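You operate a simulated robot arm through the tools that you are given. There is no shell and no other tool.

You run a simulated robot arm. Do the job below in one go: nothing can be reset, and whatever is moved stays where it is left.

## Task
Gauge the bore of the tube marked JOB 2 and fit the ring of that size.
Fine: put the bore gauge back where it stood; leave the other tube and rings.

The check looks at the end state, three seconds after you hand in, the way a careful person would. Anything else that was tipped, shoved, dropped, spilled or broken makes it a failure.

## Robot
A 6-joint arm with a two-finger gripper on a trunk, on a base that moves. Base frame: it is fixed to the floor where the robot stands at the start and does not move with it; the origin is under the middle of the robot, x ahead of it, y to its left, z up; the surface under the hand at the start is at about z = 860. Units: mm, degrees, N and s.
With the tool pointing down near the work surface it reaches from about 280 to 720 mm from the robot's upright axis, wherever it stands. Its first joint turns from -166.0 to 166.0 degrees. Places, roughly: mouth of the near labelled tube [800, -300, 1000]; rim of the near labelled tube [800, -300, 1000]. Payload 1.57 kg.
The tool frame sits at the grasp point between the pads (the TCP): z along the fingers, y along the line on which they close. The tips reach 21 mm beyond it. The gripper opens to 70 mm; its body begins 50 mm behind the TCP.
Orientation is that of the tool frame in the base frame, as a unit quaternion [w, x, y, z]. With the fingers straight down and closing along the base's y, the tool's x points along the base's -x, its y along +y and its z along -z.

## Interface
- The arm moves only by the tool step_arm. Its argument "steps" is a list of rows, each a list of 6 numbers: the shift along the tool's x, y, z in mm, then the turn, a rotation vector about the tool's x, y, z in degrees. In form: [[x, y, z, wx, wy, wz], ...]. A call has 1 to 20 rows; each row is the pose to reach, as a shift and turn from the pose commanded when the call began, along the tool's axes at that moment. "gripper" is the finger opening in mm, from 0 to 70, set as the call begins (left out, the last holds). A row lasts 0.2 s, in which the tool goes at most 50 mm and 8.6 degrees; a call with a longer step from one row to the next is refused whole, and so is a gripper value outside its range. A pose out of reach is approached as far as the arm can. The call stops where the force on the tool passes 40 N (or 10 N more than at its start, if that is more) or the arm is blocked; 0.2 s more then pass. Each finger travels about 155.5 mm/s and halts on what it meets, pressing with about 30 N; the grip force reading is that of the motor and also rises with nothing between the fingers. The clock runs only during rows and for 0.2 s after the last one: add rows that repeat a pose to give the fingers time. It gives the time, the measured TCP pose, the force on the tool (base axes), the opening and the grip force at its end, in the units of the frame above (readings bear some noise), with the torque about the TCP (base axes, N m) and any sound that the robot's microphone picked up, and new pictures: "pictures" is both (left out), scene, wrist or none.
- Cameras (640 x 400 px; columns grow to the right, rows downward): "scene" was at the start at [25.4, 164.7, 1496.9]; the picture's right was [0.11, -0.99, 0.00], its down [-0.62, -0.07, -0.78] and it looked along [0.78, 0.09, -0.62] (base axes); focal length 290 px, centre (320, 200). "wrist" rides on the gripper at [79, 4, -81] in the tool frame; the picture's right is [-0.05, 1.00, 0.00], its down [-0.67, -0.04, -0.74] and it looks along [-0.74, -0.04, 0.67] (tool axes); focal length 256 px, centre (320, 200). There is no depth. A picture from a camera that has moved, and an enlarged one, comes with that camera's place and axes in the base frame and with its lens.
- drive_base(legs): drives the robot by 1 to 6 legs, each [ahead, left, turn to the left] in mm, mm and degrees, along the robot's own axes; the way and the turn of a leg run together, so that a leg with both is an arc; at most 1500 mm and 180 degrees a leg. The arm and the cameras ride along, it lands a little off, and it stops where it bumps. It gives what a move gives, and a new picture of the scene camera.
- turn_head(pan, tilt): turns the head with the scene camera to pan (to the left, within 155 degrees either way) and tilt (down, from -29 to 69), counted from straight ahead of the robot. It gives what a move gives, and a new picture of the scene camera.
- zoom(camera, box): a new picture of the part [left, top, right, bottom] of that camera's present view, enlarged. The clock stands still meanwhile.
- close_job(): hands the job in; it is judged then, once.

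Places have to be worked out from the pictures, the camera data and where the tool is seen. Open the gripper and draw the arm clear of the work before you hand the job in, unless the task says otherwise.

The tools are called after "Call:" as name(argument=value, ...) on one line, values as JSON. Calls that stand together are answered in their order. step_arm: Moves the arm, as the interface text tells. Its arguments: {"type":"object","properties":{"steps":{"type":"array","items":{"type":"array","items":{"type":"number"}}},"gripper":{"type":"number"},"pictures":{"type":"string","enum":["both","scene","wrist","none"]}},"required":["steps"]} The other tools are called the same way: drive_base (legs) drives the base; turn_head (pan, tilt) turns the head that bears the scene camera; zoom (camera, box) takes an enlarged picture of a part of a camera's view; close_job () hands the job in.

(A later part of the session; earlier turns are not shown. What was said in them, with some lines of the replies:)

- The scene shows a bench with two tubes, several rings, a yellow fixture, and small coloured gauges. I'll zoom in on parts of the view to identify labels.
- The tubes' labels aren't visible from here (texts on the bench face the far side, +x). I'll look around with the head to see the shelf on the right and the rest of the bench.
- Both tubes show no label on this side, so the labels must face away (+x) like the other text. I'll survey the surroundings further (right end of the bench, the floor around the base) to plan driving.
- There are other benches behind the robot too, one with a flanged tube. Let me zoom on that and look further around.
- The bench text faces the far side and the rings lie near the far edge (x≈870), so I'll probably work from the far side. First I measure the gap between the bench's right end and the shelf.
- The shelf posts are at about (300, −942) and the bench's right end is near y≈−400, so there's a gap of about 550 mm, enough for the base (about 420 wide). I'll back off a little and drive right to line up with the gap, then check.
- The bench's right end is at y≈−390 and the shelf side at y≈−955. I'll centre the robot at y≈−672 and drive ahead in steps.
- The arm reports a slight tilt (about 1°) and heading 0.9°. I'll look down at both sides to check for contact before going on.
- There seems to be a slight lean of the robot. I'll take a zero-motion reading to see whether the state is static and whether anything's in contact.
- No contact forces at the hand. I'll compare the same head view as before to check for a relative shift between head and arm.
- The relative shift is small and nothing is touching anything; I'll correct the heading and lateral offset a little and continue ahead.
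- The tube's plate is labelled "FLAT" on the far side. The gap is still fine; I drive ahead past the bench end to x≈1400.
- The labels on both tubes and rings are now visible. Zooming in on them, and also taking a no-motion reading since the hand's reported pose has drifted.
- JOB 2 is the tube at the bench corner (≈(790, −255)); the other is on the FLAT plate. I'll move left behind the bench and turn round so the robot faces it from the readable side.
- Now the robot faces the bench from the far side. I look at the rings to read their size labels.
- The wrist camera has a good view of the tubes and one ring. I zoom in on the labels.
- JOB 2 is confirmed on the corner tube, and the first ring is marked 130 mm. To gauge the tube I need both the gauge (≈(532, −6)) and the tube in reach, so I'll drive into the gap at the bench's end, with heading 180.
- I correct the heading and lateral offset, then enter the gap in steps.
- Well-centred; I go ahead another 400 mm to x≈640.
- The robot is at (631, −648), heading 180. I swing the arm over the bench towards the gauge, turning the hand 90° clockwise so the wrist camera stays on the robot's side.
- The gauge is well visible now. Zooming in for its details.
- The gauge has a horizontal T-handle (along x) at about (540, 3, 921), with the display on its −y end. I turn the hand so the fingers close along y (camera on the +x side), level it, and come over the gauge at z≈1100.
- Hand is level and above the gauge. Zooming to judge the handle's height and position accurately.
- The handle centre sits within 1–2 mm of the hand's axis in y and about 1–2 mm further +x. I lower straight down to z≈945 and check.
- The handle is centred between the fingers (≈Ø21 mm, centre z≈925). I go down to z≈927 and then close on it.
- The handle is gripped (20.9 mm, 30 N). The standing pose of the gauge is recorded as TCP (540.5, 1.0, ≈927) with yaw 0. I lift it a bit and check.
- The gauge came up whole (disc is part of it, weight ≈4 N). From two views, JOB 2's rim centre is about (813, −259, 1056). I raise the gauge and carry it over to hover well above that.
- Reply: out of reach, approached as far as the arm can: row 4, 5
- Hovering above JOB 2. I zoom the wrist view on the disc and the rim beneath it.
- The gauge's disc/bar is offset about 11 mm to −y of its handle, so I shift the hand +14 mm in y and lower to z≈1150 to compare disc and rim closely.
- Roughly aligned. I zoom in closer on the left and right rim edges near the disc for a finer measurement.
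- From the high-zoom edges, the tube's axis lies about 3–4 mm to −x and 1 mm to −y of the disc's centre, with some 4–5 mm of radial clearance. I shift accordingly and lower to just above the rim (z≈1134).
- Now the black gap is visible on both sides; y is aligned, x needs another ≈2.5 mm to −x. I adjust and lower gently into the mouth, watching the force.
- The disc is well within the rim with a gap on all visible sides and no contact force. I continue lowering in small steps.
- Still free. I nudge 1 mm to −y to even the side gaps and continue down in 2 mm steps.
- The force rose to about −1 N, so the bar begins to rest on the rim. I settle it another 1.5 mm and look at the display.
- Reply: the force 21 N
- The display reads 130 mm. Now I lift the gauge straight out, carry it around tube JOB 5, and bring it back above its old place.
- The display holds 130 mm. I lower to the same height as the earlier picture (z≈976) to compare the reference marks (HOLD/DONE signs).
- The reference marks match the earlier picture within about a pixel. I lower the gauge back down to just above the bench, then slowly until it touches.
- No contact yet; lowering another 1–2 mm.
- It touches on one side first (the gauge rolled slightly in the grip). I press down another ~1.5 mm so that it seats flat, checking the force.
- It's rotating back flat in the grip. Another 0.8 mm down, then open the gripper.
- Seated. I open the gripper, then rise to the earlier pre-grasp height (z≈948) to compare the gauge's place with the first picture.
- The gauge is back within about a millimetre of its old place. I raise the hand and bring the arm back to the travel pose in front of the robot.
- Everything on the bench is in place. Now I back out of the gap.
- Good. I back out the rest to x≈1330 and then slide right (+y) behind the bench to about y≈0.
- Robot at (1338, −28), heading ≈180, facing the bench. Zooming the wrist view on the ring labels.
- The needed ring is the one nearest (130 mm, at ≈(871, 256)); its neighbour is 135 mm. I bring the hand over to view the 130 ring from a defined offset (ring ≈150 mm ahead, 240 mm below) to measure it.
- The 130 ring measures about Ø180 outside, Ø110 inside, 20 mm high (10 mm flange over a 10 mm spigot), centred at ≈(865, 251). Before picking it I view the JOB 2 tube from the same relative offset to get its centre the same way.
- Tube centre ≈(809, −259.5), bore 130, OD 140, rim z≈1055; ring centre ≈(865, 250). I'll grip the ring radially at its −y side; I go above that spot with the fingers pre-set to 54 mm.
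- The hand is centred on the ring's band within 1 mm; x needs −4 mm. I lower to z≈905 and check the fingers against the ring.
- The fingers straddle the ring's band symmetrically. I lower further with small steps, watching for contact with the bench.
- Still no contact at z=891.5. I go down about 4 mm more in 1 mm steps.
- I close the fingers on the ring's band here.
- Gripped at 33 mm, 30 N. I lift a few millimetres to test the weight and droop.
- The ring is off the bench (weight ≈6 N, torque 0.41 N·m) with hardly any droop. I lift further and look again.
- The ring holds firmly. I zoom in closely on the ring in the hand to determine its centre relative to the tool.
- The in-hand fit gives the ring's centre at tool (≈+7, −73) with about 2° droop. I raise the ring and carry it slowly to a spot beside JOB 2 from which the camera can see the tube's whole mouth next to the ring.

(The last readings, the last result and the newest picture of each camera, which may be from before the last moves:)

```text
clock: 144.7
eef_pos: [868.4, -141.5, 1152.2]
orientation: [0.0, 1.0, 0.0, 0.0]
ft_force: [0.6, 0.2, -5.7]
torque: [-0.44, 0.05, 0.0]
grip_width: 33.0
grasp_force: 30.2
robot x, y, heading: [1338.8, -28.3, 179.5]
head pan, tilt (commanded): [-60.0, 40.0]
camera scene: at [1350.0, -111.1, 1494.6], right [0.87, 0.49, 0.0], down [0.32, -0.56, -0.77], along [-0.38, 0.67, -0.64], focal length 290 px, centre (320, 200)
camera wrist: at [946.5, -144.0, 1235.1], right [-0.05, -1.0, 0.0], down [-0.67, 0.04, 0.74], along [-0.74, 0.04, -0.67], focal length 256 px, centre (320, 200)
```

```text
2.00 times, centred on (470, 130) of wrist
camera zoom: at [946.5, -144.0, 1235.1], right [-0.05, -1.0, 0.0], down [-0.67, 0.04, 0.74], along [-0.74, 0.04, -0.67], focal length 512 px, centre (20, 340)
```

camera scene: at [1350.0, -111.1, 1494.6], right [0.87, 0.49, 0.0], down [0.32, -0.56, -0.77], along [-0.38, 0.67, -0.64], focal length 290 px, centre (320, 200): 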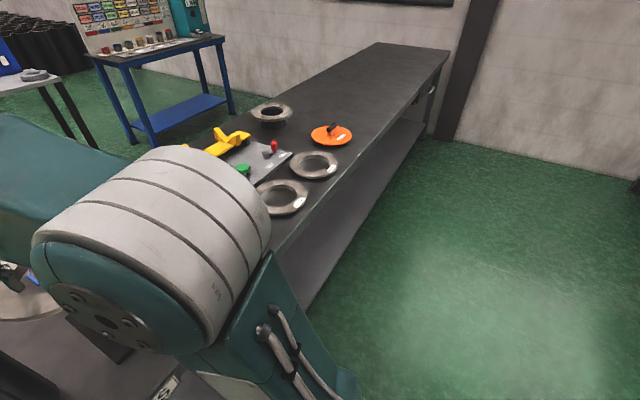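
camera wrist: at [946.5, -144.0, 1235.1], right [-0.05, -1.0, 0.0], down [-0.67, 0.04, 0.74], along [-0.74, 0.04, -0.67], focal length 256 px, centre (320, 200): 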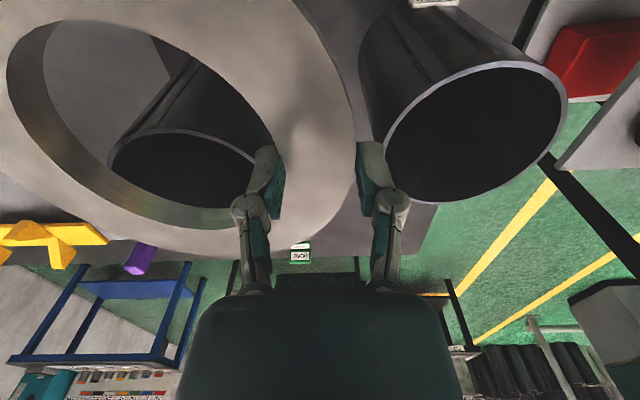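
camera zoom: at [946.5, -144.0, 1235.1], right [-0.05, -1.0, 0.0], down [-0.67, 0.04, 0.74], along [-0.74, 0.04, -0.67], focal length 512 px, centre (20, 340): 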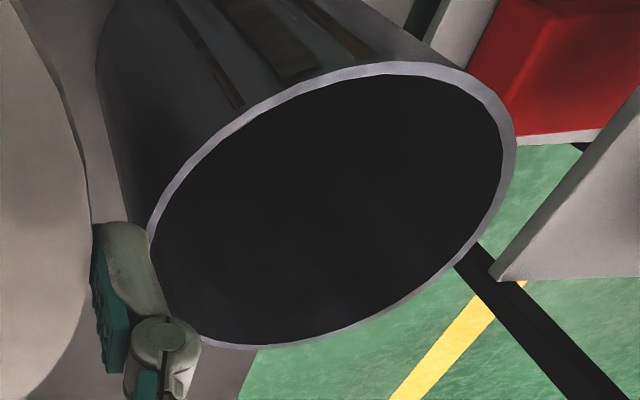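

The whole mouth of JOB 2 is visible beside the ring. I take finer zooms for fitting its inner edge.

Call:
zoom(camera="wrist", box=[380, 50, 540, 150])

Call:
zoom(camera="wrist", box=[450, 50, 610, 150])

Call:
zoom(camera="wrist", box=[400, 130, 560, 230])

Call:
zoom(camera="wrist", box=[0, 0, 160, 100])

Call:
zoom(camera="wrist", box=[100, 180, 260, 280])

```text
4.00 times, centred on (460, 100) of wrist
camera zoom: at [946.5, -144.0, 1235.1], right [-0.05, -1.0, 0.0], down [-0.67, 0.04, 0.74], along [-0.74, 0.04, -0.67], focal length 1024 px, centre (-240, 600)
```

zoom: 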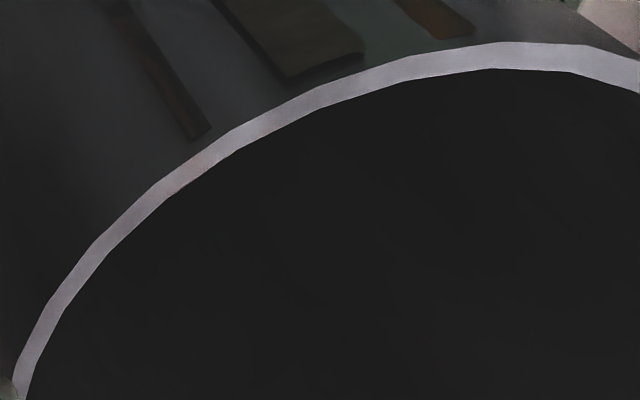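

```text
4.00 times, centred on (530, 100) of wrist
camera zoom: at [946.5, -144.0, 1235.1], right [-0.05, -1.0, 0.0], down [-0.67, 0.04, 0.74], along [-0.74, 0.04, -0.67], focal length 1024 px, centre (-520, 600)
```

zoom: 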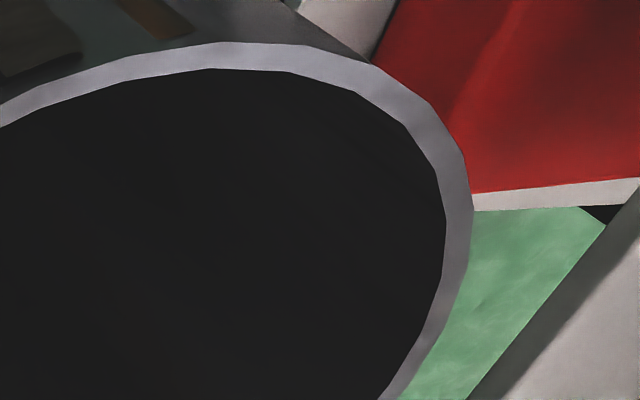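

```text
4.00 times, centred on (480, 180) of wrist
camera zoom: at [946.5, -144.0, 1235.1], right [-0.05, -1.0, 0.0], down [-0.67, 0.04, 0.74], along [-0.74, 0.04, -0.67], focal length 1024 px, centre (-320, 280)
```

zoom: 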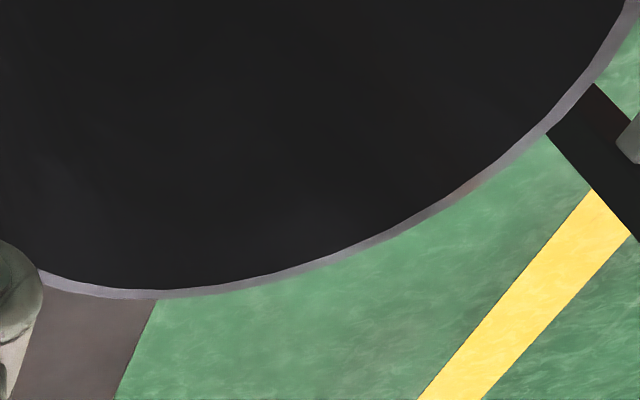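

```text
4.00 times, centred on (80, 50) of wrist
camera zoom: at [946.5, -144.0, 1235.1], right [-0.05, -1.0, 0.0], down [-0.67, 0.04, 0.74], along [-0.74, 0.04, -0.67], focal length 1024 px, centre (1280, 800)
```

zoom: 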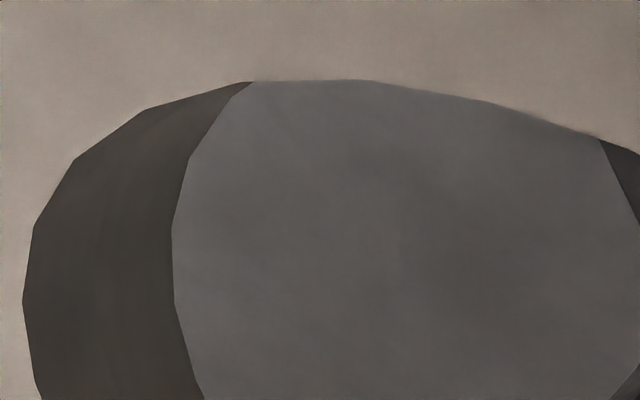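

```text
4.00 times, centred on (180, 230) of wrist
camera zoom: at [946.5, -144.0, 1235.1], right [-0.05, -1.0, 0.0], down [-0.67, 0.04, 0.74], along [-0.74, 0.04, -0.67], focal length 1024 px, centre (880, 80)
```

zoom: 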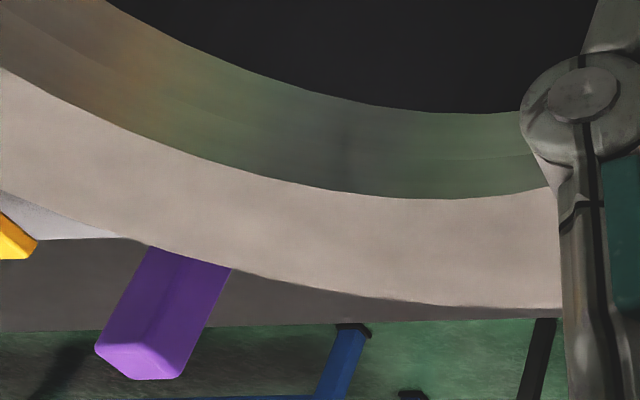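

Relative fit (same camera, both objects): the tube's centre lies at tool (−54.7, +117.8), the ring's at (+7.2, −73.7), with the droop about 2.9°. I move by the difference, level the ring by tilting the hand 2.9° about x, and hover about 25 mm above the rim.

Call:
step_arm(steps=[[-7, 22, 0, 0.5, 0, 0], [-15, 46, 0, 1, 0, 0], [-23, 71, 0, 1.5, 0, 0], [-31, 96, 0, 2, 0, 0], [-39, 121, 0, 2.5, 0, 0], [-47, 146, 0, 2.9, 0, 0], [-54, 168, 5, 2.9, 0, 0], [-60, 185, 12, 2.9, 0, 0], [-61.9, 192, 22, 2.9, 0, 0], [-61.9, 192, 32, 2.9, 0, 0], [-61.9, 192, 37, 2.9, 0, 0], [-61.9, 192, 37, 2.9, 0, 0], [-61.9, 192, 37, 2.9, 0, 0]], pictures="both")

Call:
zoom(camera="wrist", box=[0, 0, 400, 250])

```text
clock: 147.5
eef_pos: [808.6, -333.0, 1113.6]
orientation: [-0.025, 1.0, 0.001, 0.0]
ft_force: [-0.1, -0.1, -6.1]
torque: [-0.42, 0.02, 0.02]
grip_width: 33.1
grasp_force: 29.8
robot x, y, heading: [1336.0, -28.2, 179.5]
head pan, tilt (commanded): [-60.0, 40.0]
camera scene: at [1349.5, -112.5, 1494.5], right [0.87, 0.49, 0.0], down [0.32, -0.56, -0.77], along [-0.38, 0.67, -0.64], focal length 290 px, centre (320, 200)
camera wrist: at [887.2, -340.5, 1196.4], right [-0.05, -1.0, -0.05], down [-0.67, 0.0, 0.75], along [-0.74, 0.07, -0.66], focal length 256 px, centre (320, 200)
```

scene: 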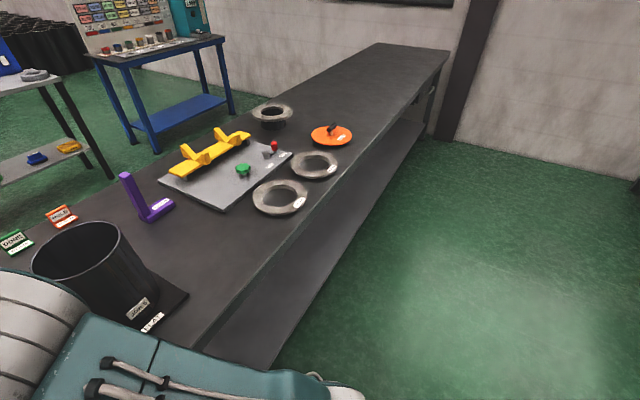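
wrist: 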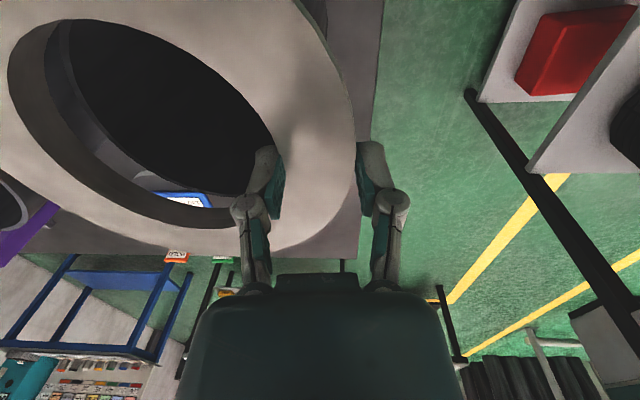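

```text
1.60 times, centred on (200, 125) of wrist
camera zoom: at [887.2, -340.5, 1196.4], right [-0.05, -1.0, -0.05], down [-0.67, 0.0, 0.75], along [-0.74, 0.07, -0.66], focal length 410 px, centre (512, 320)
```

zoom: 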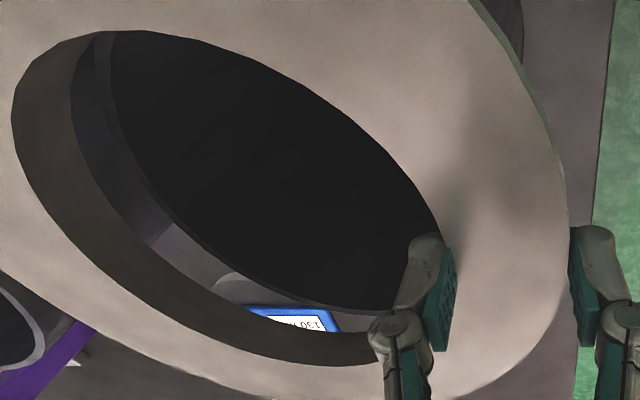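

Through the ring's hole I can see the tube's rim. I zoom in to verify the alignment of the two circles.

Call:
zoom(camera="wrist", box=[0, 0, 160, 100])

Call:
zoom(camera="wrist", box=[20, 90, 180, 190])

Call:
zoom(camera="wrist", box=[110, 140, 270, 240])

Call:
zoom(camera="wrist", box=[230, 0, 390, 100])

```text
4.00 times, centred on (80, 50) of wrist
camera zoom: at [887.2, -340.5, 1196.4], right [-0.05, -1.0, -0.05], down [-0.67, 0.0, 0.75], along [-0.74, 0.07, -0.66], focal length 1024 px, centre (1280, 800)
```

zoom: 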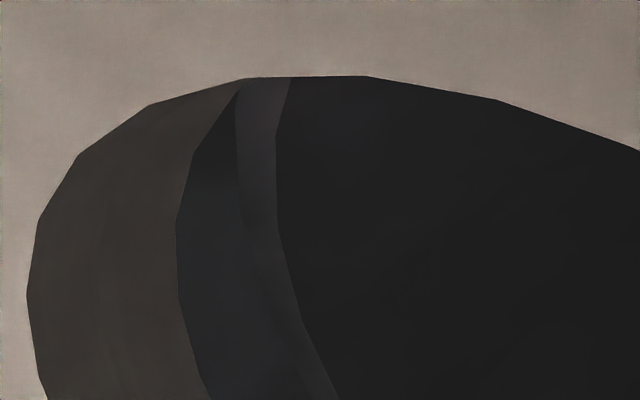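

```text
4.00 times, centred on (100, 140) of wrist
camera zoom: at [887.2, -340.5, 1196.4], right [-0.05, -1.0, -0.05], down [-0.67, 0.0, 0.75], along [-0.74, 0.07, -0.66], focal length 1024 px, centre (1200, 440)
```

zoom: 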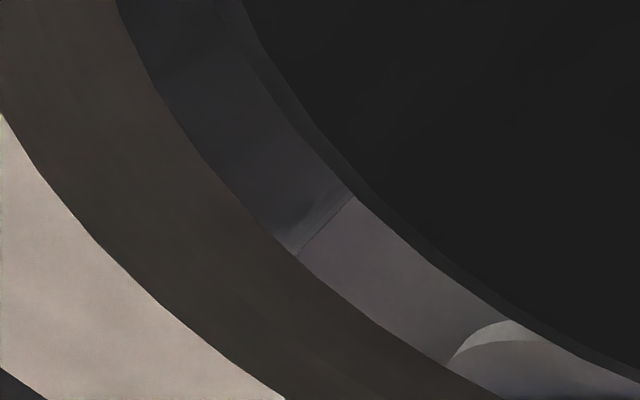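

```text
4.00 times, centred on (190, 190) of wrist
camera zoom: at [887.2, -340.5, 1196.4], right [-0.05, -1.0, -0.05], down [-0.67, 0.0, 0.75], along [-0.74, 0.07, -0.66], focal length 1024 px, centre (840, 240)
```

zoom: 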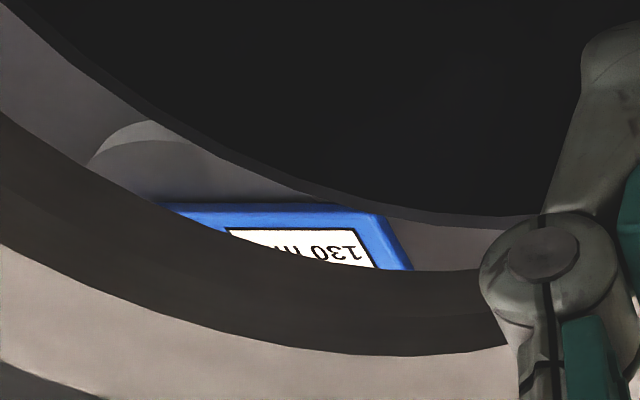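

```text
4.00 times, centred on (310, 50) of wrist
camera zoom: at [887.2, -340.5, 1196.4], right [-0.05, -1.0, -0.05], down [-0.67, 0.0, 0.75], along [-0.74, 0.07, -0.66], focal length 1024 px, centre (360, 800)
```

zoom: 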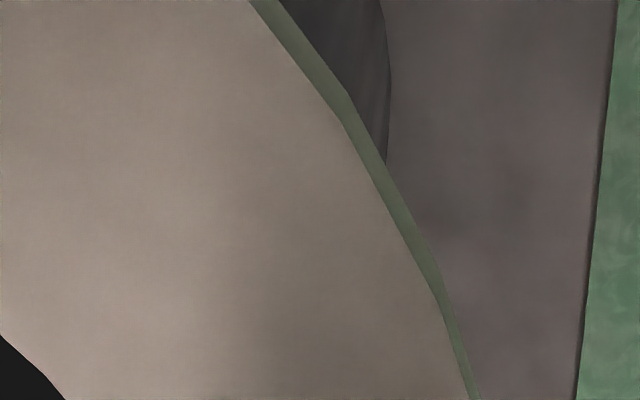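

The rim's circle seen through the hole is about 3 mm to −x (and 0.6 mm to +y) of the ring's axis. I correct that and descend straight to z≈1093, just above expected contact.

Call:
step_arm(steps=[[-1.5, -0.3, 0, 0, 0, 0], [-3, -0.6, 0, 0, 0, 0], [-3, -0.35, 5, 0, 0, 0], [-3, -0.1, 10, 0, 0, 0], [-3, 0.15, 15, 0, 0, 0], [-3, 0.43, 20.5, 0, 0, 0], [-3, 0.43, 20.5, 0, 0, 0]], pictures="wrist")

Call:
zoom(camera="wrist", box=[0, 0, 400, 250])

```text
clock: 149.1
eef_pos: [805.3, -331.9, 1091.5]
orientation: [-0.025, 1.0, -0.001, 0.0]
ft_force: [-0.4, 0.0, -6.3]
torque: [-0.42, 0.01, -0.01]
grip_width: 32.8
grasp_force: 29.9
robot x, y, heading: [1334.2, -28.3, 179.7]
head pan, tilt (commanded): [-60.0, 40.0]
camera wrist: at [883.8, -339.1, 1175.1], right [-0.05, -1.0, -0.05], down [-0.67, 0.0, 0.75], along [-0.74, 0.07, -0.66], focal length 256 px, centre (320, 200)
```

wrist: 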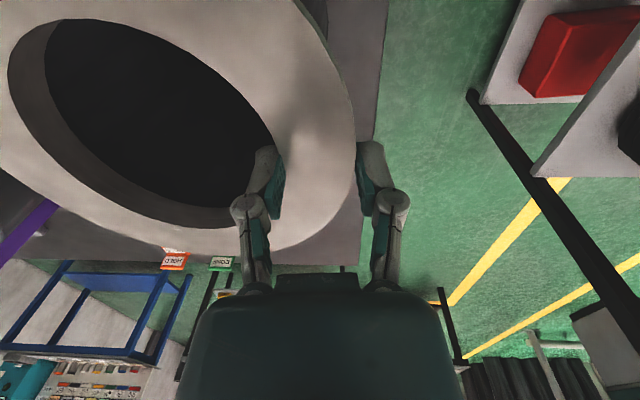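

```text
1.60 times, centred on (200, 125) of wrist
camera zoom: at [883.8, -339.1, 1175.1], right [-0.05, -1.0, -0.05], down [-0.67, 0.0, 0.75], along [-0.74, 0.07, -0.66], focal length 410 px, centre (512, 320)
```

zoom: 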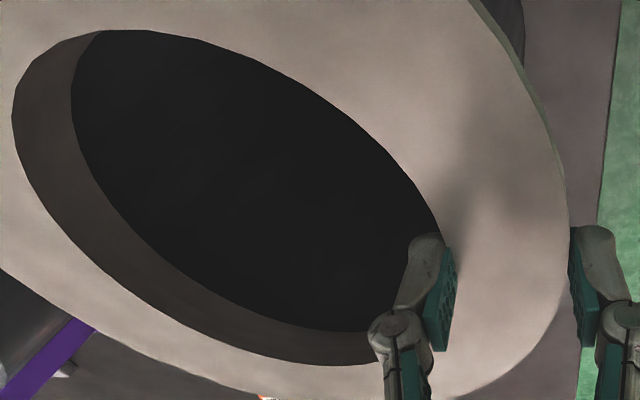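

Only the tube's dark interior is visible through the hole now, and no contact yet. I continue down in 1 mm steps.

Call:
step_arm(steps=[[0, 0.05, 1, 0, 0, 0], [0, 0.1, 2, 0, 0, 0], [0, 0.15, 3, 0, 0, 0], [0, 0.2, 4, 0, 0, 0], [0, 0.2, 4, 0, 0, 0]], pictures="none")

```text
clock: 150.3
eef_pos: [806.9, -334.0, 1089.6]
orientation: [-0.025, 1.0, 0.0, 0.0]
ft_force: [0.6, 0.3, -6.7]
torque: [-0.42, 0.07, 0.0]
grip_width: 33.2
grasp_force: 30.3
robot x, y, heading: [1335.9, -27.2, 179.5]
head pan, tilt (commanded): [-60.0, 40.0]
```

No contact. Continuing another 3 mm.

Call:
step_arm(steps=[[0, 0.05, 1, 0, 0, 0], [0, 0.1, 2, 0, 0, 0], [0, 0.15, 3, 0, 0, 0], [0, 0.15, 3, 0, 0, 0]], pictures="none")

```text
clock: 151.3
eef_pos: [807.1, -333.5, 1086.4]
orientation: [-0.025, 1.0, 0.001, -0.001]
ft_force: [-1.1, -1.1, 0.1]
torque: [0.21, -0.26, 0.1]
grip_width: 32.7
grasp_force: 30.0
robot x, y, heading: [1337.1, -29.9, 179.4]
head pan, tilt (commanded): [-60.0, 40.0]
```

Contact at z≈1086 — 7 mm before seating — with the reaction on the +x/+y side, so the spigot's edge sits on the rim there. I lift slightly, shift 1.5 mm to −x and 0.8 mm to −y, and try again.

Call:
step_arm(steps=[[0, -0.05, -1.5, 0, 0, 0], [-1.5, 0.75, -1.5, 0, 0, 0], [-1.5, 0.8, -0.5, 0, 0, 0], [-1.5, 0.85, 0.5, 0, 0, 0], [-1.5, 0.85, 0.5, 0, 0, 0]], pictures="none")

```text
clock: 152.5
eef_pos: [802.9, -334.7, 1085.0]
orientation: [-0.026, 1.0, 0.0, 0.0]
ft_force: [-0.3, 0.3, -6.1]
torque: [-0.45, 0.02, 0.03]
grip_width: 33.0
grasp_force: 30.5
robot x, y, heading: [1333.5, -26.1, 179.8]
head pan, tilt (commanded): [-60.0, 40.0]
```

Free again at a lower height, so the spigot is entering. I continue lowering in 1 mm steps.

Call:
step_arm(steps=[[0, 0.05, 1, 0, 0, 0], [0, 0.1, 2, 0, 0, 0], [0, 0.1, 2, 0, 0, 0]], pictures="none")

```text
clock: 153.3
eef_pos: [804.8, -333.2, 1083.8]
orientation: [-0.026, 1.0, 0.0, 0.0]
ft_force: [-0.4, 0.4, -5.9]
torque: [-0.48, 0.03, 0.02]
grip_width: 32.7
grasp_force: 29.8
robot x, y, heading: [1334.2, -30.1, 179.5]
head pan, tilt (commanded): [-60.0, 40.0]
```

Still free; two more millimetres.

Call:
step_arm(steps=[[0, 0.05, 1, 0, 0, 0], [0, 0.1, 2, 0, 0, 0], [0, 0.1, 2, 0, 0, 0]], pictures="none")

```text
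clock: 154.1
eef_pos: [804.8, -334.5, 1082.7]
orientation: [-0.025, 1.0, 0.0, 0.0]
ft_force: [0.0, 0.2, -5.1]
torque: [-0.44, 0.04, -0.02]
grip_width: 32.8
grasp_force: 30.4
robot x, y, heading: [1334.8, -29.4, 179.6]
head pan, tilt (commanded): [-60.0, 40.0]
```

Only a slight force change; another 2 mm.

Call:
step_arm(steps=[[0, 0.05, 1, 0, 0, 0], [0, 0.1, 2, 0, 0, 0], [0, 0.1, 2, 0, 0, 0]], pictures="wrist")

```text
clock: 154.9
eef_pos: [804.4, -334.7, 1079.2]
orientation: [-0.026, 1.0, 0.001, 0.0]
ft_force: [0.0, 0.1, -5.9]
torque: [-0.49, 0.03, -0.01]
grip_width: 32.9
grasp_force: 29.8
robot x, y, heading: [1333.6, -31.4, 179.6]
head pan, tilt (commanded): [-60.0, 40.0]
camera wrist: at [882.8, -341.2, 1162.1], right [-0.05, -1.0, -0.05], down [-0.67, 0.0, 0.75], along [-0.74, 0.07, -0.66], focal length 256 px, centre (320, 200)
```

wrist: 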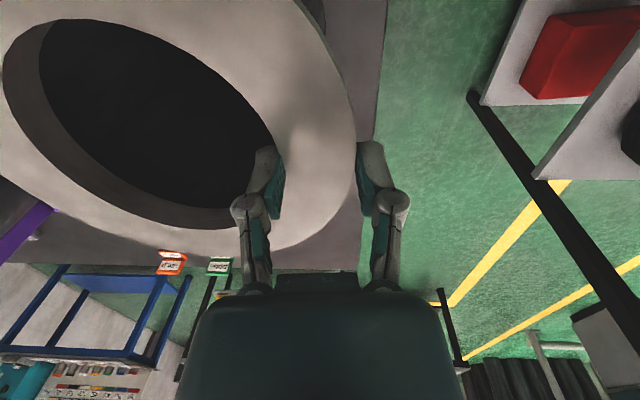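

No contact yet at 1079; the seat is expected around 1075–1076. I continue.

Call:
step_arm(steps=[[0, 0.05, 1, 0, 0, 0], [0, 0.1, 2, 0, 0, 0], [0, 0.1, 2, 0, 0, 0]], pictures="none")

```text
clock: 155.7
eef_pos: [804.0, -334.5, 1079.5]
orientation: [-0.025, 1.0, 0.0, -0.001]
ft_force: [2.7, 1.1, 3.7]
torque: [-0.34, 0.12, -0.06]
grip_width: 32.7
grasp_force: 30.2
robot x, y, heading: [1336.1, -27.7, 179.6]
head pan, tilt (commanded): [-60.0, 40.0]
```

Contact now at the near (−y) side at the expected seating height, so the flange touches the rim there first. I take a look before settling it.

Call:
zoom(camera="wrist", box=[0, 0, 400, 250])

Call:
zoom(camera="wrist", box=[0, 0, 160, 100])

Call:
zoom(camera="wrist", box=[250, 0, 410, 100])

```text
1.60 times, centred on (200, 125) of wrist
camera zoom: at [882.8, -340.9, 1161.2], right [-0.05, -1.0, -0.05], down [-0.67, 0.0, 0.75], along [-0.74, 0.07, -0.66], focal length 410 px, centre (512, 320)
```

zoom: 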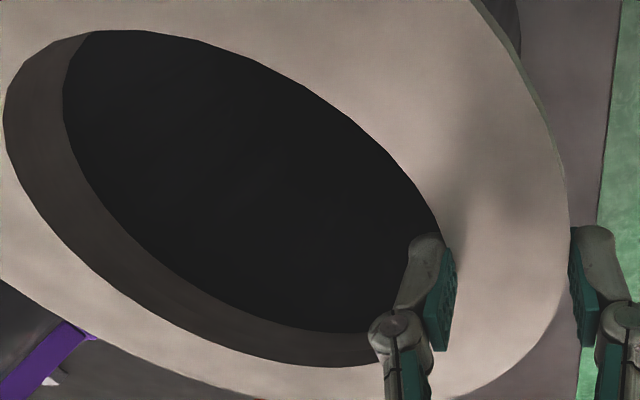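

```text
4.00 times, centred on (80, 50) of wrist
camera zoom: at [882.8, -340.9, 1161.2], right [-0.05, -1.0, -0.05], down [-0.67, 0.0, 0.75], along [-0.74, 0.07, -0.66], focal length 1024 px, centre (1280, 800)
```

zoom: 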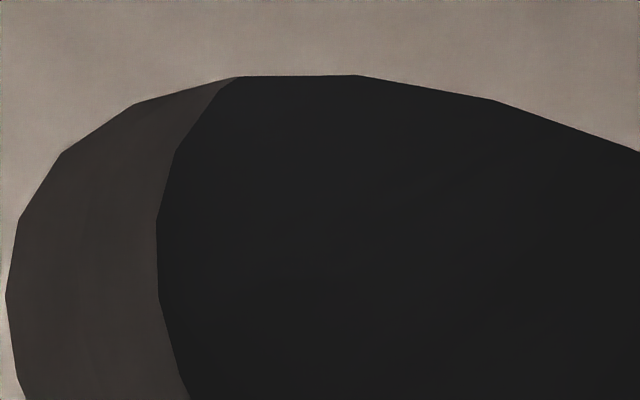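

```text
4.00 times, centred on (330, 50) of wrist
camera zoom: at [882.8, -340.9, 1161.2], right [-0.05, -1.0, -0.05], down [-0.67, 0.0, 0.75], along [-0.74, 0.07, -0.66], focal length 1024 px, centre (280, 800)
```

zoom: 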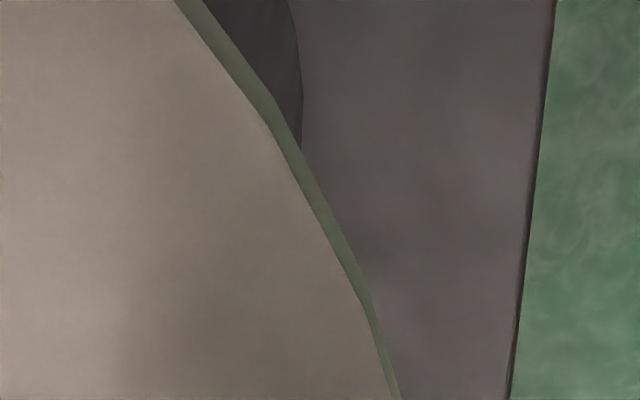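

The contact has rotated the ring up about 0.8° at its far side. I rotate the hand back by about 0.9° to lower the far side, easing it into its seat.

Call:
step_arm(steps=[[0, 0, 0, -0.3, 0, 0], [0, 0, 0, -0.6, 0, 0], [0, 0, 0, -0.9, 0, 0], [0, 0, 0, -0.9, 0, 0]], pictures="none")

```text
clock: 156.7
eef_pos: [804.8, -335.4, 1078.8]
orientation: [-0.018, 1.0, 0.0, 0.0]
ft_force: [-2.6, 5.1, 7.1]
torque: [0.14, 0.41, -0.06]
grip_width: 32.8
grasp_force: 29.7
robot x, y, heading: [1334.7, -30.5, 179.5]
head pan, tilt (commanded): [-60.0, 40.0]
```

Contacts have spread towards the ring's middle, so it's essentially seated. I open the fingers a little to release it and check.

Call:
step_arm(steps=[[0, 0, 0, 0, 0, 0], [0, 0, 0, 0, 0, 0], [0, 0, 0, 0, 0, 0], [0, 0, 0, 0, 0, 0]], gripper=50, pictures="wrist")

Call:
zoom(camera="wrist", box=[0, 0, 400, 250])

```text
clock: 157.7
eef_pos: [804.9, -334.4, 1078.9]
orientation: [-0.018, 1.0, 0.0, 0.001]
ft_force: [-0.2, -0.4, -0.5]
torque: [0.0, 0.03, -0.02]
grip_width: 50.0
grasp_force: 0.1
robot x, y, heading: [1331.5, -30.6, 179.4]
head pan, tilt (commanded): [-60.0, 40.0]
camera wrist: at [883.0, -340.7, 1161.2], right [-0.05, -1.0, -0.04], down [-0.67, 0.01, 0.75], along [-0.74, 0.06, -0.67], focal length 256 px, centre (320, 200)
```

wrist: 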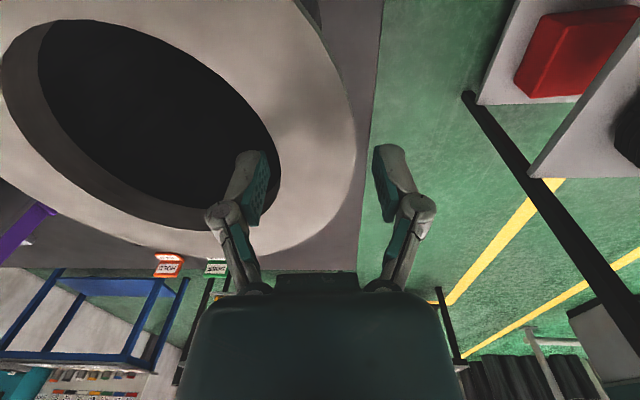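

```text
1.60 times, centred on (200, 125) of wrist
camera zoom: at [883.0, -340.7, 1161.2], right [-0.05, -1.0, -0.04], down [-0.67, 0.01, 0.75], along [-0.74, 0.06, -0.67], focal length 410 px, centre (512, 320)
```

zoom: 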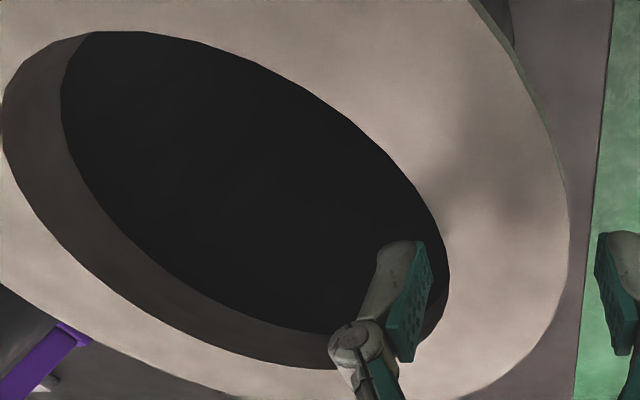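

Released without any force. I raise the hand straight up out of the ring and inspect.

Call:
step_arm(steps=[[0, -0.2, -5, 0, 0, 0], [0, -0.6, -15, 0, 0, 0], [0, -1.1, -30, 0, 0, 0], [0, -1.8, -50, 0, 0, 0], [0, -2.9, -80, 0, 0, 0], [0, -4.3, -120, -1, 0, 0], [0, -5.5, -155, -2.06, 0, 0], [0, -5.5, -155, -2.06, 0, 0]], pictures="both")

Call:
zoom(camera="wrist", box=[0, 0, 400, 250])

```text
clock: 159.5
eef_pos: [806.3, -334.4, 1232.4]
orientation: [-0.001, 1.0, 0.0, 0.0]
ft_force: [-0.5, -0.3, -0.8]
torque: [0.03, -0.01, -0.03]
grip_width: 50.0
grasp_force: 0.0
robot x, y, heading: [1339.7, -31.1, 179.7]
head pan, tilt (commanded): [-60.0, 40.0]
camera scene: at [1349.7, -112.4, 1494.5], right [0.87, 0.49, 0.0], down [0.32, -0.56, -0.77], along [-0.38, 0.67, -0.64], focal length 290 px, centre (320, 200)
camera wrist: at [884.7, -337.7, 1314.4], right [-0.05, -1.0, 0.0], down [-0.67, 0.04, 0.74], along [-0.74, 0.04, -0.67], focal length 256 px, centre (320, 200)
```

scene: 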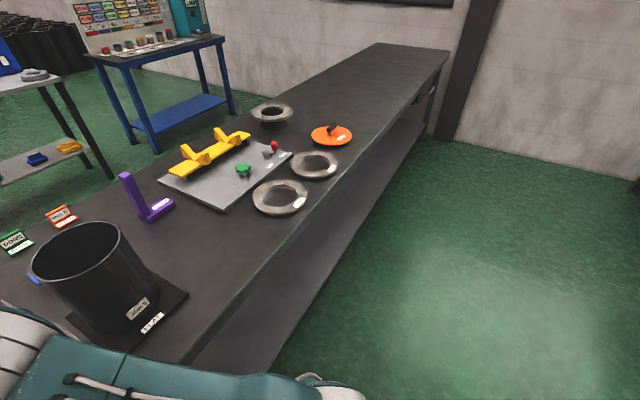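
wrist: 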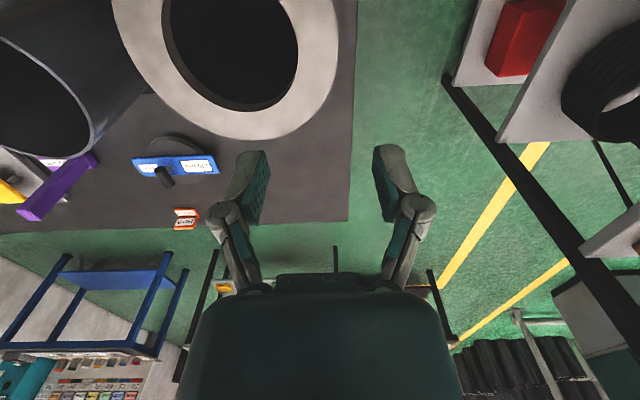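

```text
1.60 times, centred on (200, 125) of wrist
camera zoom: at [884.7, -337.7, 1314.4], right [-0.05, -1.0, 0.0], down [-0.67, 0.04, 0.74], along [-0.74, 0.04, -0.67], focal length 410 px, centre (512, 320)
```

zoom: 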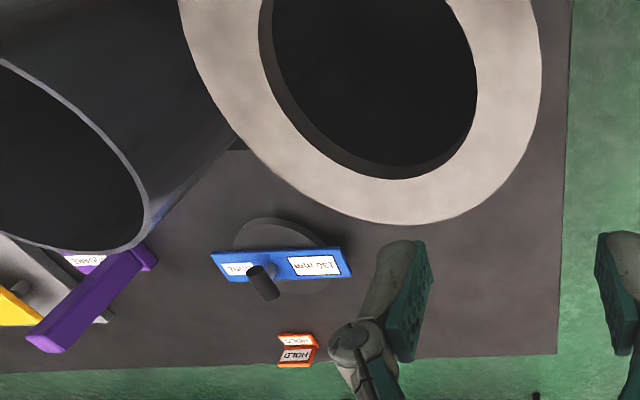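

The ring lies on the JOB 2 tube. I move the hand aside towards the robot and pitch it so that the wrist camera looks nearly horizontally at the joint, to verify that it's fully seated.

Call:
step_arm(steps=[[24, -20, 0, 0, 0, 0], [60, -45, 0, 0, -3, 0], [95, -75, 0, 0, -7, 0], [125, -110, 0, 0, -12, 0], [150, -145, 0, 0, -17, 0], [170, -185, 10, 0, -22, 0], [185, -225, 25, 0, -26, 0], [195, -260, 45, 0, -30, 0], [195, -273, 85, 0, -30, 0], [195, -273, 125, 0, -30, 0], [195, -273, 160, 0, -30, 0], [195, -273, 188, 0, -30, 0], [195, -273, 188, 0, -30, 0]], pictures="wrist")

Call:
zoom(camera="wrist", box=[400, 100, 640, 300])

```text
clock: 162.3
eef_pos: [998.6, -60.2, 1044.6]
orientation: [0.0, 0.966, 0.0, -0.258]
ft_force: [-0.3, 0.0, -0.2]
torque: [0.0, 0.02, 0.0]
grip_width: 49.9
grasp_force: 0.1
robot x, y, heading: [1336.3, -26.9, 179.4]
head pan, tilt (commanded): [-60.0, 40.0]
camera wrist: at [1107.5, -63.3, 1077.1], right [-0.05, -1.0, 0.03], down [-0.2, 0.04, 0.98], along [-0.98, 0.04, -0.21], focal length 256 px, centre (320, 200)
```

wrist: 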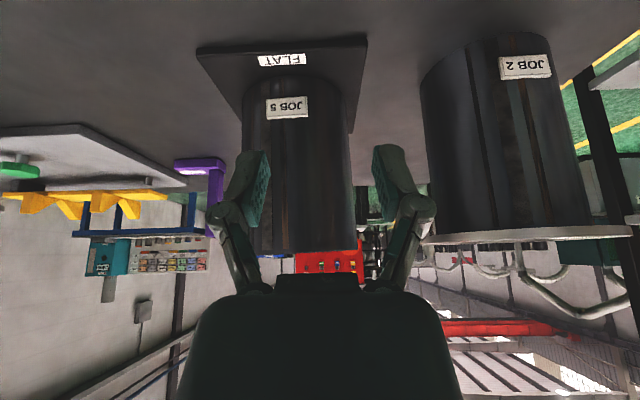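

```text
2.00 times, centred on (520, 200) of wrist
camera zoom: at [1107.5, -63.3, 1077.1], right [-0.05, -1.0, 0.03], down [-0.2, 0.04, 0.98], along [-0.98, 0.04, -0.21], focal length 512 px, centre (-80, 200)
```

zoom: 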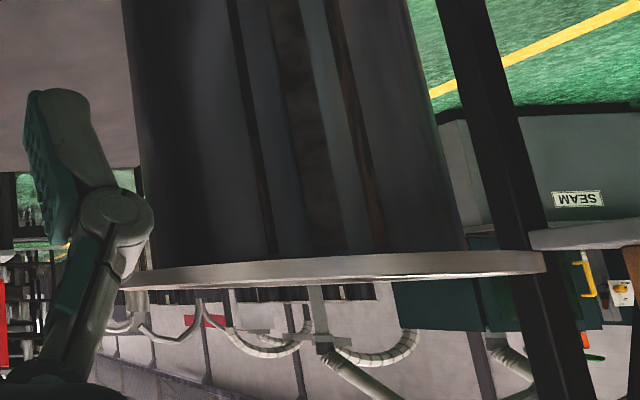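

The flange appears flush on the rim (image upside down). I zoom in on the joint for a possible gap.

Call:
zoom(camera="wrist", box=[425, 205, 545, 265])

Call:
zoom(camera="wrist", box=[520, 200, 640, 260])

```text
5.33 times, centred on (485, 235) of wrist
camera zoom: at [1107.5, -63.3, 1077.1], right [-0.05, -1.0, 0.03], down [-0.2, 0.04, 0.98], along [-0.98, 0.04, -0.21], focal length 1365 px, centre (-560, 13)
```

zoom: 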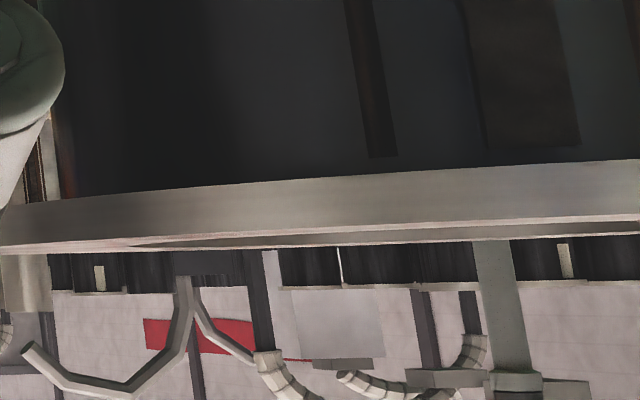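

```text
5.33 times, centred on (580, 230) of wrist
camera zoom: at [1107.5, -63.3, 1077.1], right [-0.05, -1.0, 0.03], down [-0.2, 0.04, 0.98], along [-0.98, 0.04, -0.21], focal length 1365 px, centre (-1067, 40)
```

zoom: 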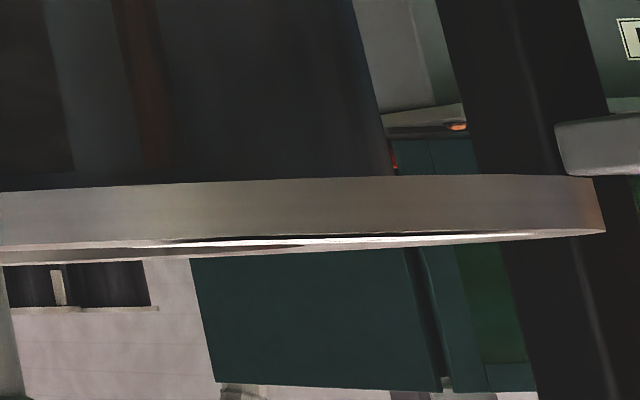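

The tube wall meets the flange directly. To be sure, I lower the camera about 40 mm to look at the joint from slightly below the flange.

Call:
step_arm(steps=[[5, 0, 8.7, 0, 0, 0], [10, 0, 17.3, 0, 0, 0], [15, 0, 26, 0, 0, 0], [20, 0, 34.6, 0, 0, 0], [20, 0, 34.6, 0, 0, 0]], pictures="wrist")

Call:
zoom(camera="wrist", box=[425, 225, 545, 295])

Call:
zoom(camera="wrist", box=[520, 220, 640, 290])

```text
clock: 163.5
eef_pos: [996.1, -61.2, 1006.6]
orientation: [0.0, 0.966, 0.0, -0.258]
ft_force: [0.4, -0.1, -0.5]
torque: [0.01, -0.01, 0.02]
grip_width: 49.9
grasp_force: 0.1
out of reach, approached as far as the arm can: row 4, 5
robot x, y, heading: [1335.8, -31.6, 179.4]
head pan, tilt (commanded): [-60.0, 40.0]
camera wrist: at [1104.8, -63.5, 1039.4], right [-0.05, -1.0, 0.03], down [-0.21, 0.04, 0.98], along [-0.98, 0.04, -0.21], focal length 256 px, centre (320, 200)
```

wrist: 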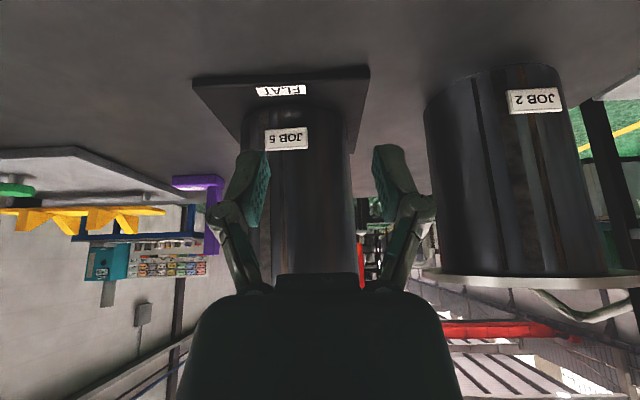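

```text
5.33 times, centred on (485, 260) of wrist
camera zoom: at [1104.8, -63.5, 1039.4], right [-0.05, -1.0, 0.03], down [-0.21, 0.04, 0.98], along [-0.98, 0.04, -0.21], focal length 1365 px, centre (-560, -120)
```

zoom: 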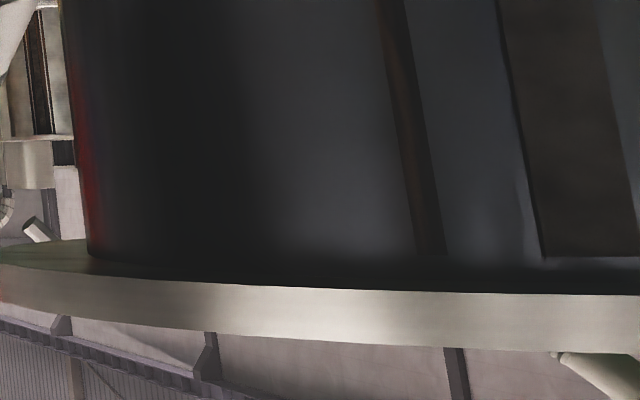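

```text
5.33 times, centred on (580, 255) of wrist
camera zoom: at [1104.8, -63.5, 1039.4], right [-0.05, -1.0, 0.03], down [-0.21, 0.04, 0.98], along [-0.98, 0.04, -0.21], focal length 1365 px, centre (-1067, -93)
```

zoom: 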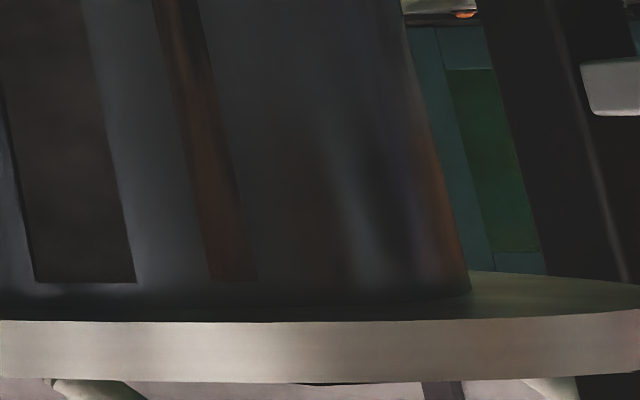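

The tube's wall meets the flange underside directly all round: the ring is fully seated. I raise and level the hand, open the gripper, and draw the arm clear.

Call:
step_arm(steps=[[-15, 0, -26, 0, 0, 0], [-30, 0, -52, 0, 2, 0], [-45, 0, -78, 0, 6, 0], [-60, 0, -104, 0, 11, 0], [-75, 0, -130, 0, 16, 0], [-92, 0, -159, 0, 21, 0], [-108, 0, -187, 0, 26, 0], [-125, 0, -216.5, 0, 30, 0], [-125, 0, -216.5, 0, 30, 0], [-125, 0, -216.5, 0, 30, 0]], gripper=70, pictures="both")

Call:
zoom(camera="wrist", box=[0, 0, 640, 250])

```text
clock: 165.7
eef_pos: [995.1, -64.4, 1257.5]
orientation: [0.001, 1.0, 0.0, 0.0]
ft_force: [0.4, 0.1, 0.3]
torque: [-0.01, -0.01, 0.0]
grip_width: 70.0
grasp_force: 0.0
robot x, y, heading: [1332.4, -27.5, 179.4]
head pan, tilt (commanded): [-60.0, 40.0]
camera scene: at [1351.0, -110.6, 1494.6], right [0.87, 0.49, 0.0], down [0.32, -0.56, -0.77], along [-0.38, 0.67, -0.64], focal length 290 px, centre (320, 200)
camera wrist: at [1073.1, -66.5, 1339.6], right [-0.05, -1.0, 0.0], down [-0.67, 0.04, 0.74], along [-0.74, 0.04, -0.67], focal length 256 px, centre (320, 200)
```

scene: 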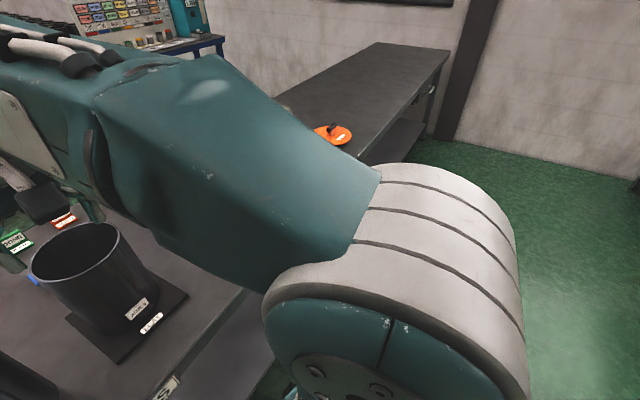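
wrist: 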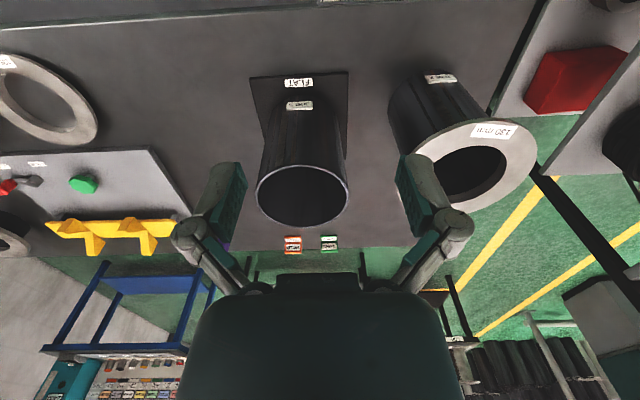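

```text
1.00 times, centred on (320, 125) of wrist (not enlarged: the box is as wide or as high as the picture)
camera zoom: at [1073.1, -66.5, 1339.6], right [-0.05, -1.0, 0.0], down [-0.67, 0.04, 0.74], along [-0.74, 0.04, -0.67], focal length 256 px, centre (320, 275)
```

zoom: 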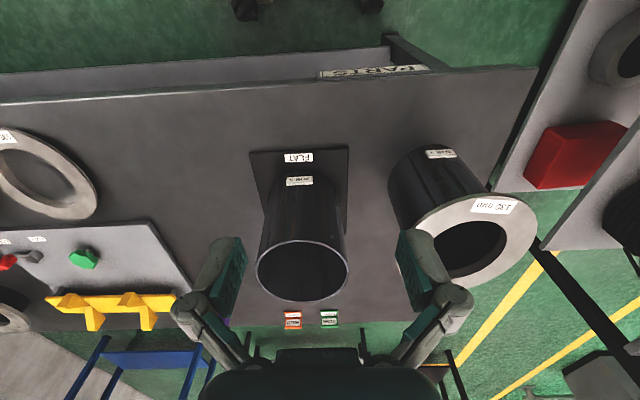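

The 130 mm ring is on JOB 2, JOB 5 and the other rings are untouched. One last overview with the head camera to check the gauge and the rest.

Call:
turn_head(pan=5, tilt=38)

Call:
zoom(camera="scene", box=[120, 60, 520, 310])

```text
clock: 167.0
eef_pos: [994.6, -62.8, 1256.8]
orientation: [0.0, 1.0, 0.001, 0.0]
ft_force: [0.1, 0.5, 0.7]
torque: [0.03, -0.01, 0.02]
grip_width: 70.1
grasp_force: 0.0
robot x, y, heading: [1333.5, -27.7, 179.7]
head pan, tilt (commanded): [5.0, 38.0]
camera scene: at [1307.0, -191.5, 1497.5], right [-0.08, 1.0, 0.0], down [0.61, 0.05, -0.79], along [-0.79, -0.06, -0.62], focal length 290 px, centre (320, 200)
```

scene: 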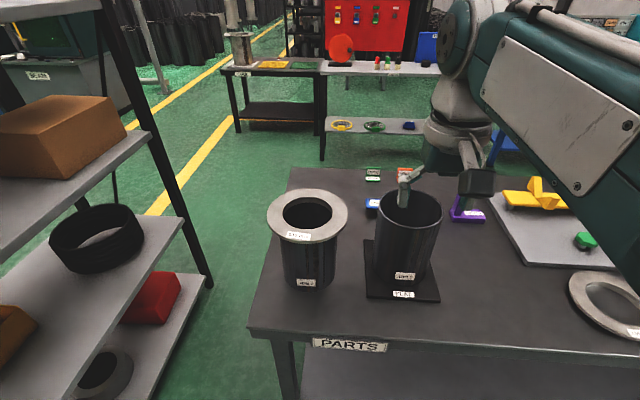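

```text
1.60 times, centred on (320, 185) of scene
camera zoom: at [1307.0, -191.5, 1497.5], right [-0.08, 1.0, 0.0], down [0.61, 0.05, -0.79], along [-0.79, -0.06, -0.62], focal length 463 px, centre (320, 224)
```

zoom: 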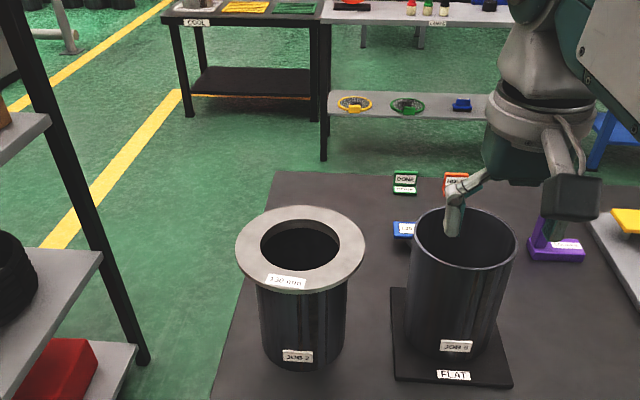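

The 130 mm ring sits level on the JOB 2 tube. The gauge is back in its place, the other tube and rings are untouched, and the gripper is open and clear. I hand the job in.

Call:
close_job()

```text
The job is handed in.
```

The JOB 2 tube gauged at 130 mm, and the ring marked 130 mm is now fitted on it. A close look from just below the flange, from the robot's side, showed no gap between ring and tube.

- **Gauge:** the bore gauge is back where it stood, to within about 1 mm by the camera comparison. Its display still shows 130 mm.
- **Left alone:** I did not touch the JOB 5 tube or the other rings, and I saw nothing tipped or shoved in the last pictures.
- **At hand-in:** the gripper was open and the arm was drawn clear of the work. The robot stands on the far side of the bench, because the labels face that way and the rings were out of reach from the start side.

I handed the job in and have no check result yet.
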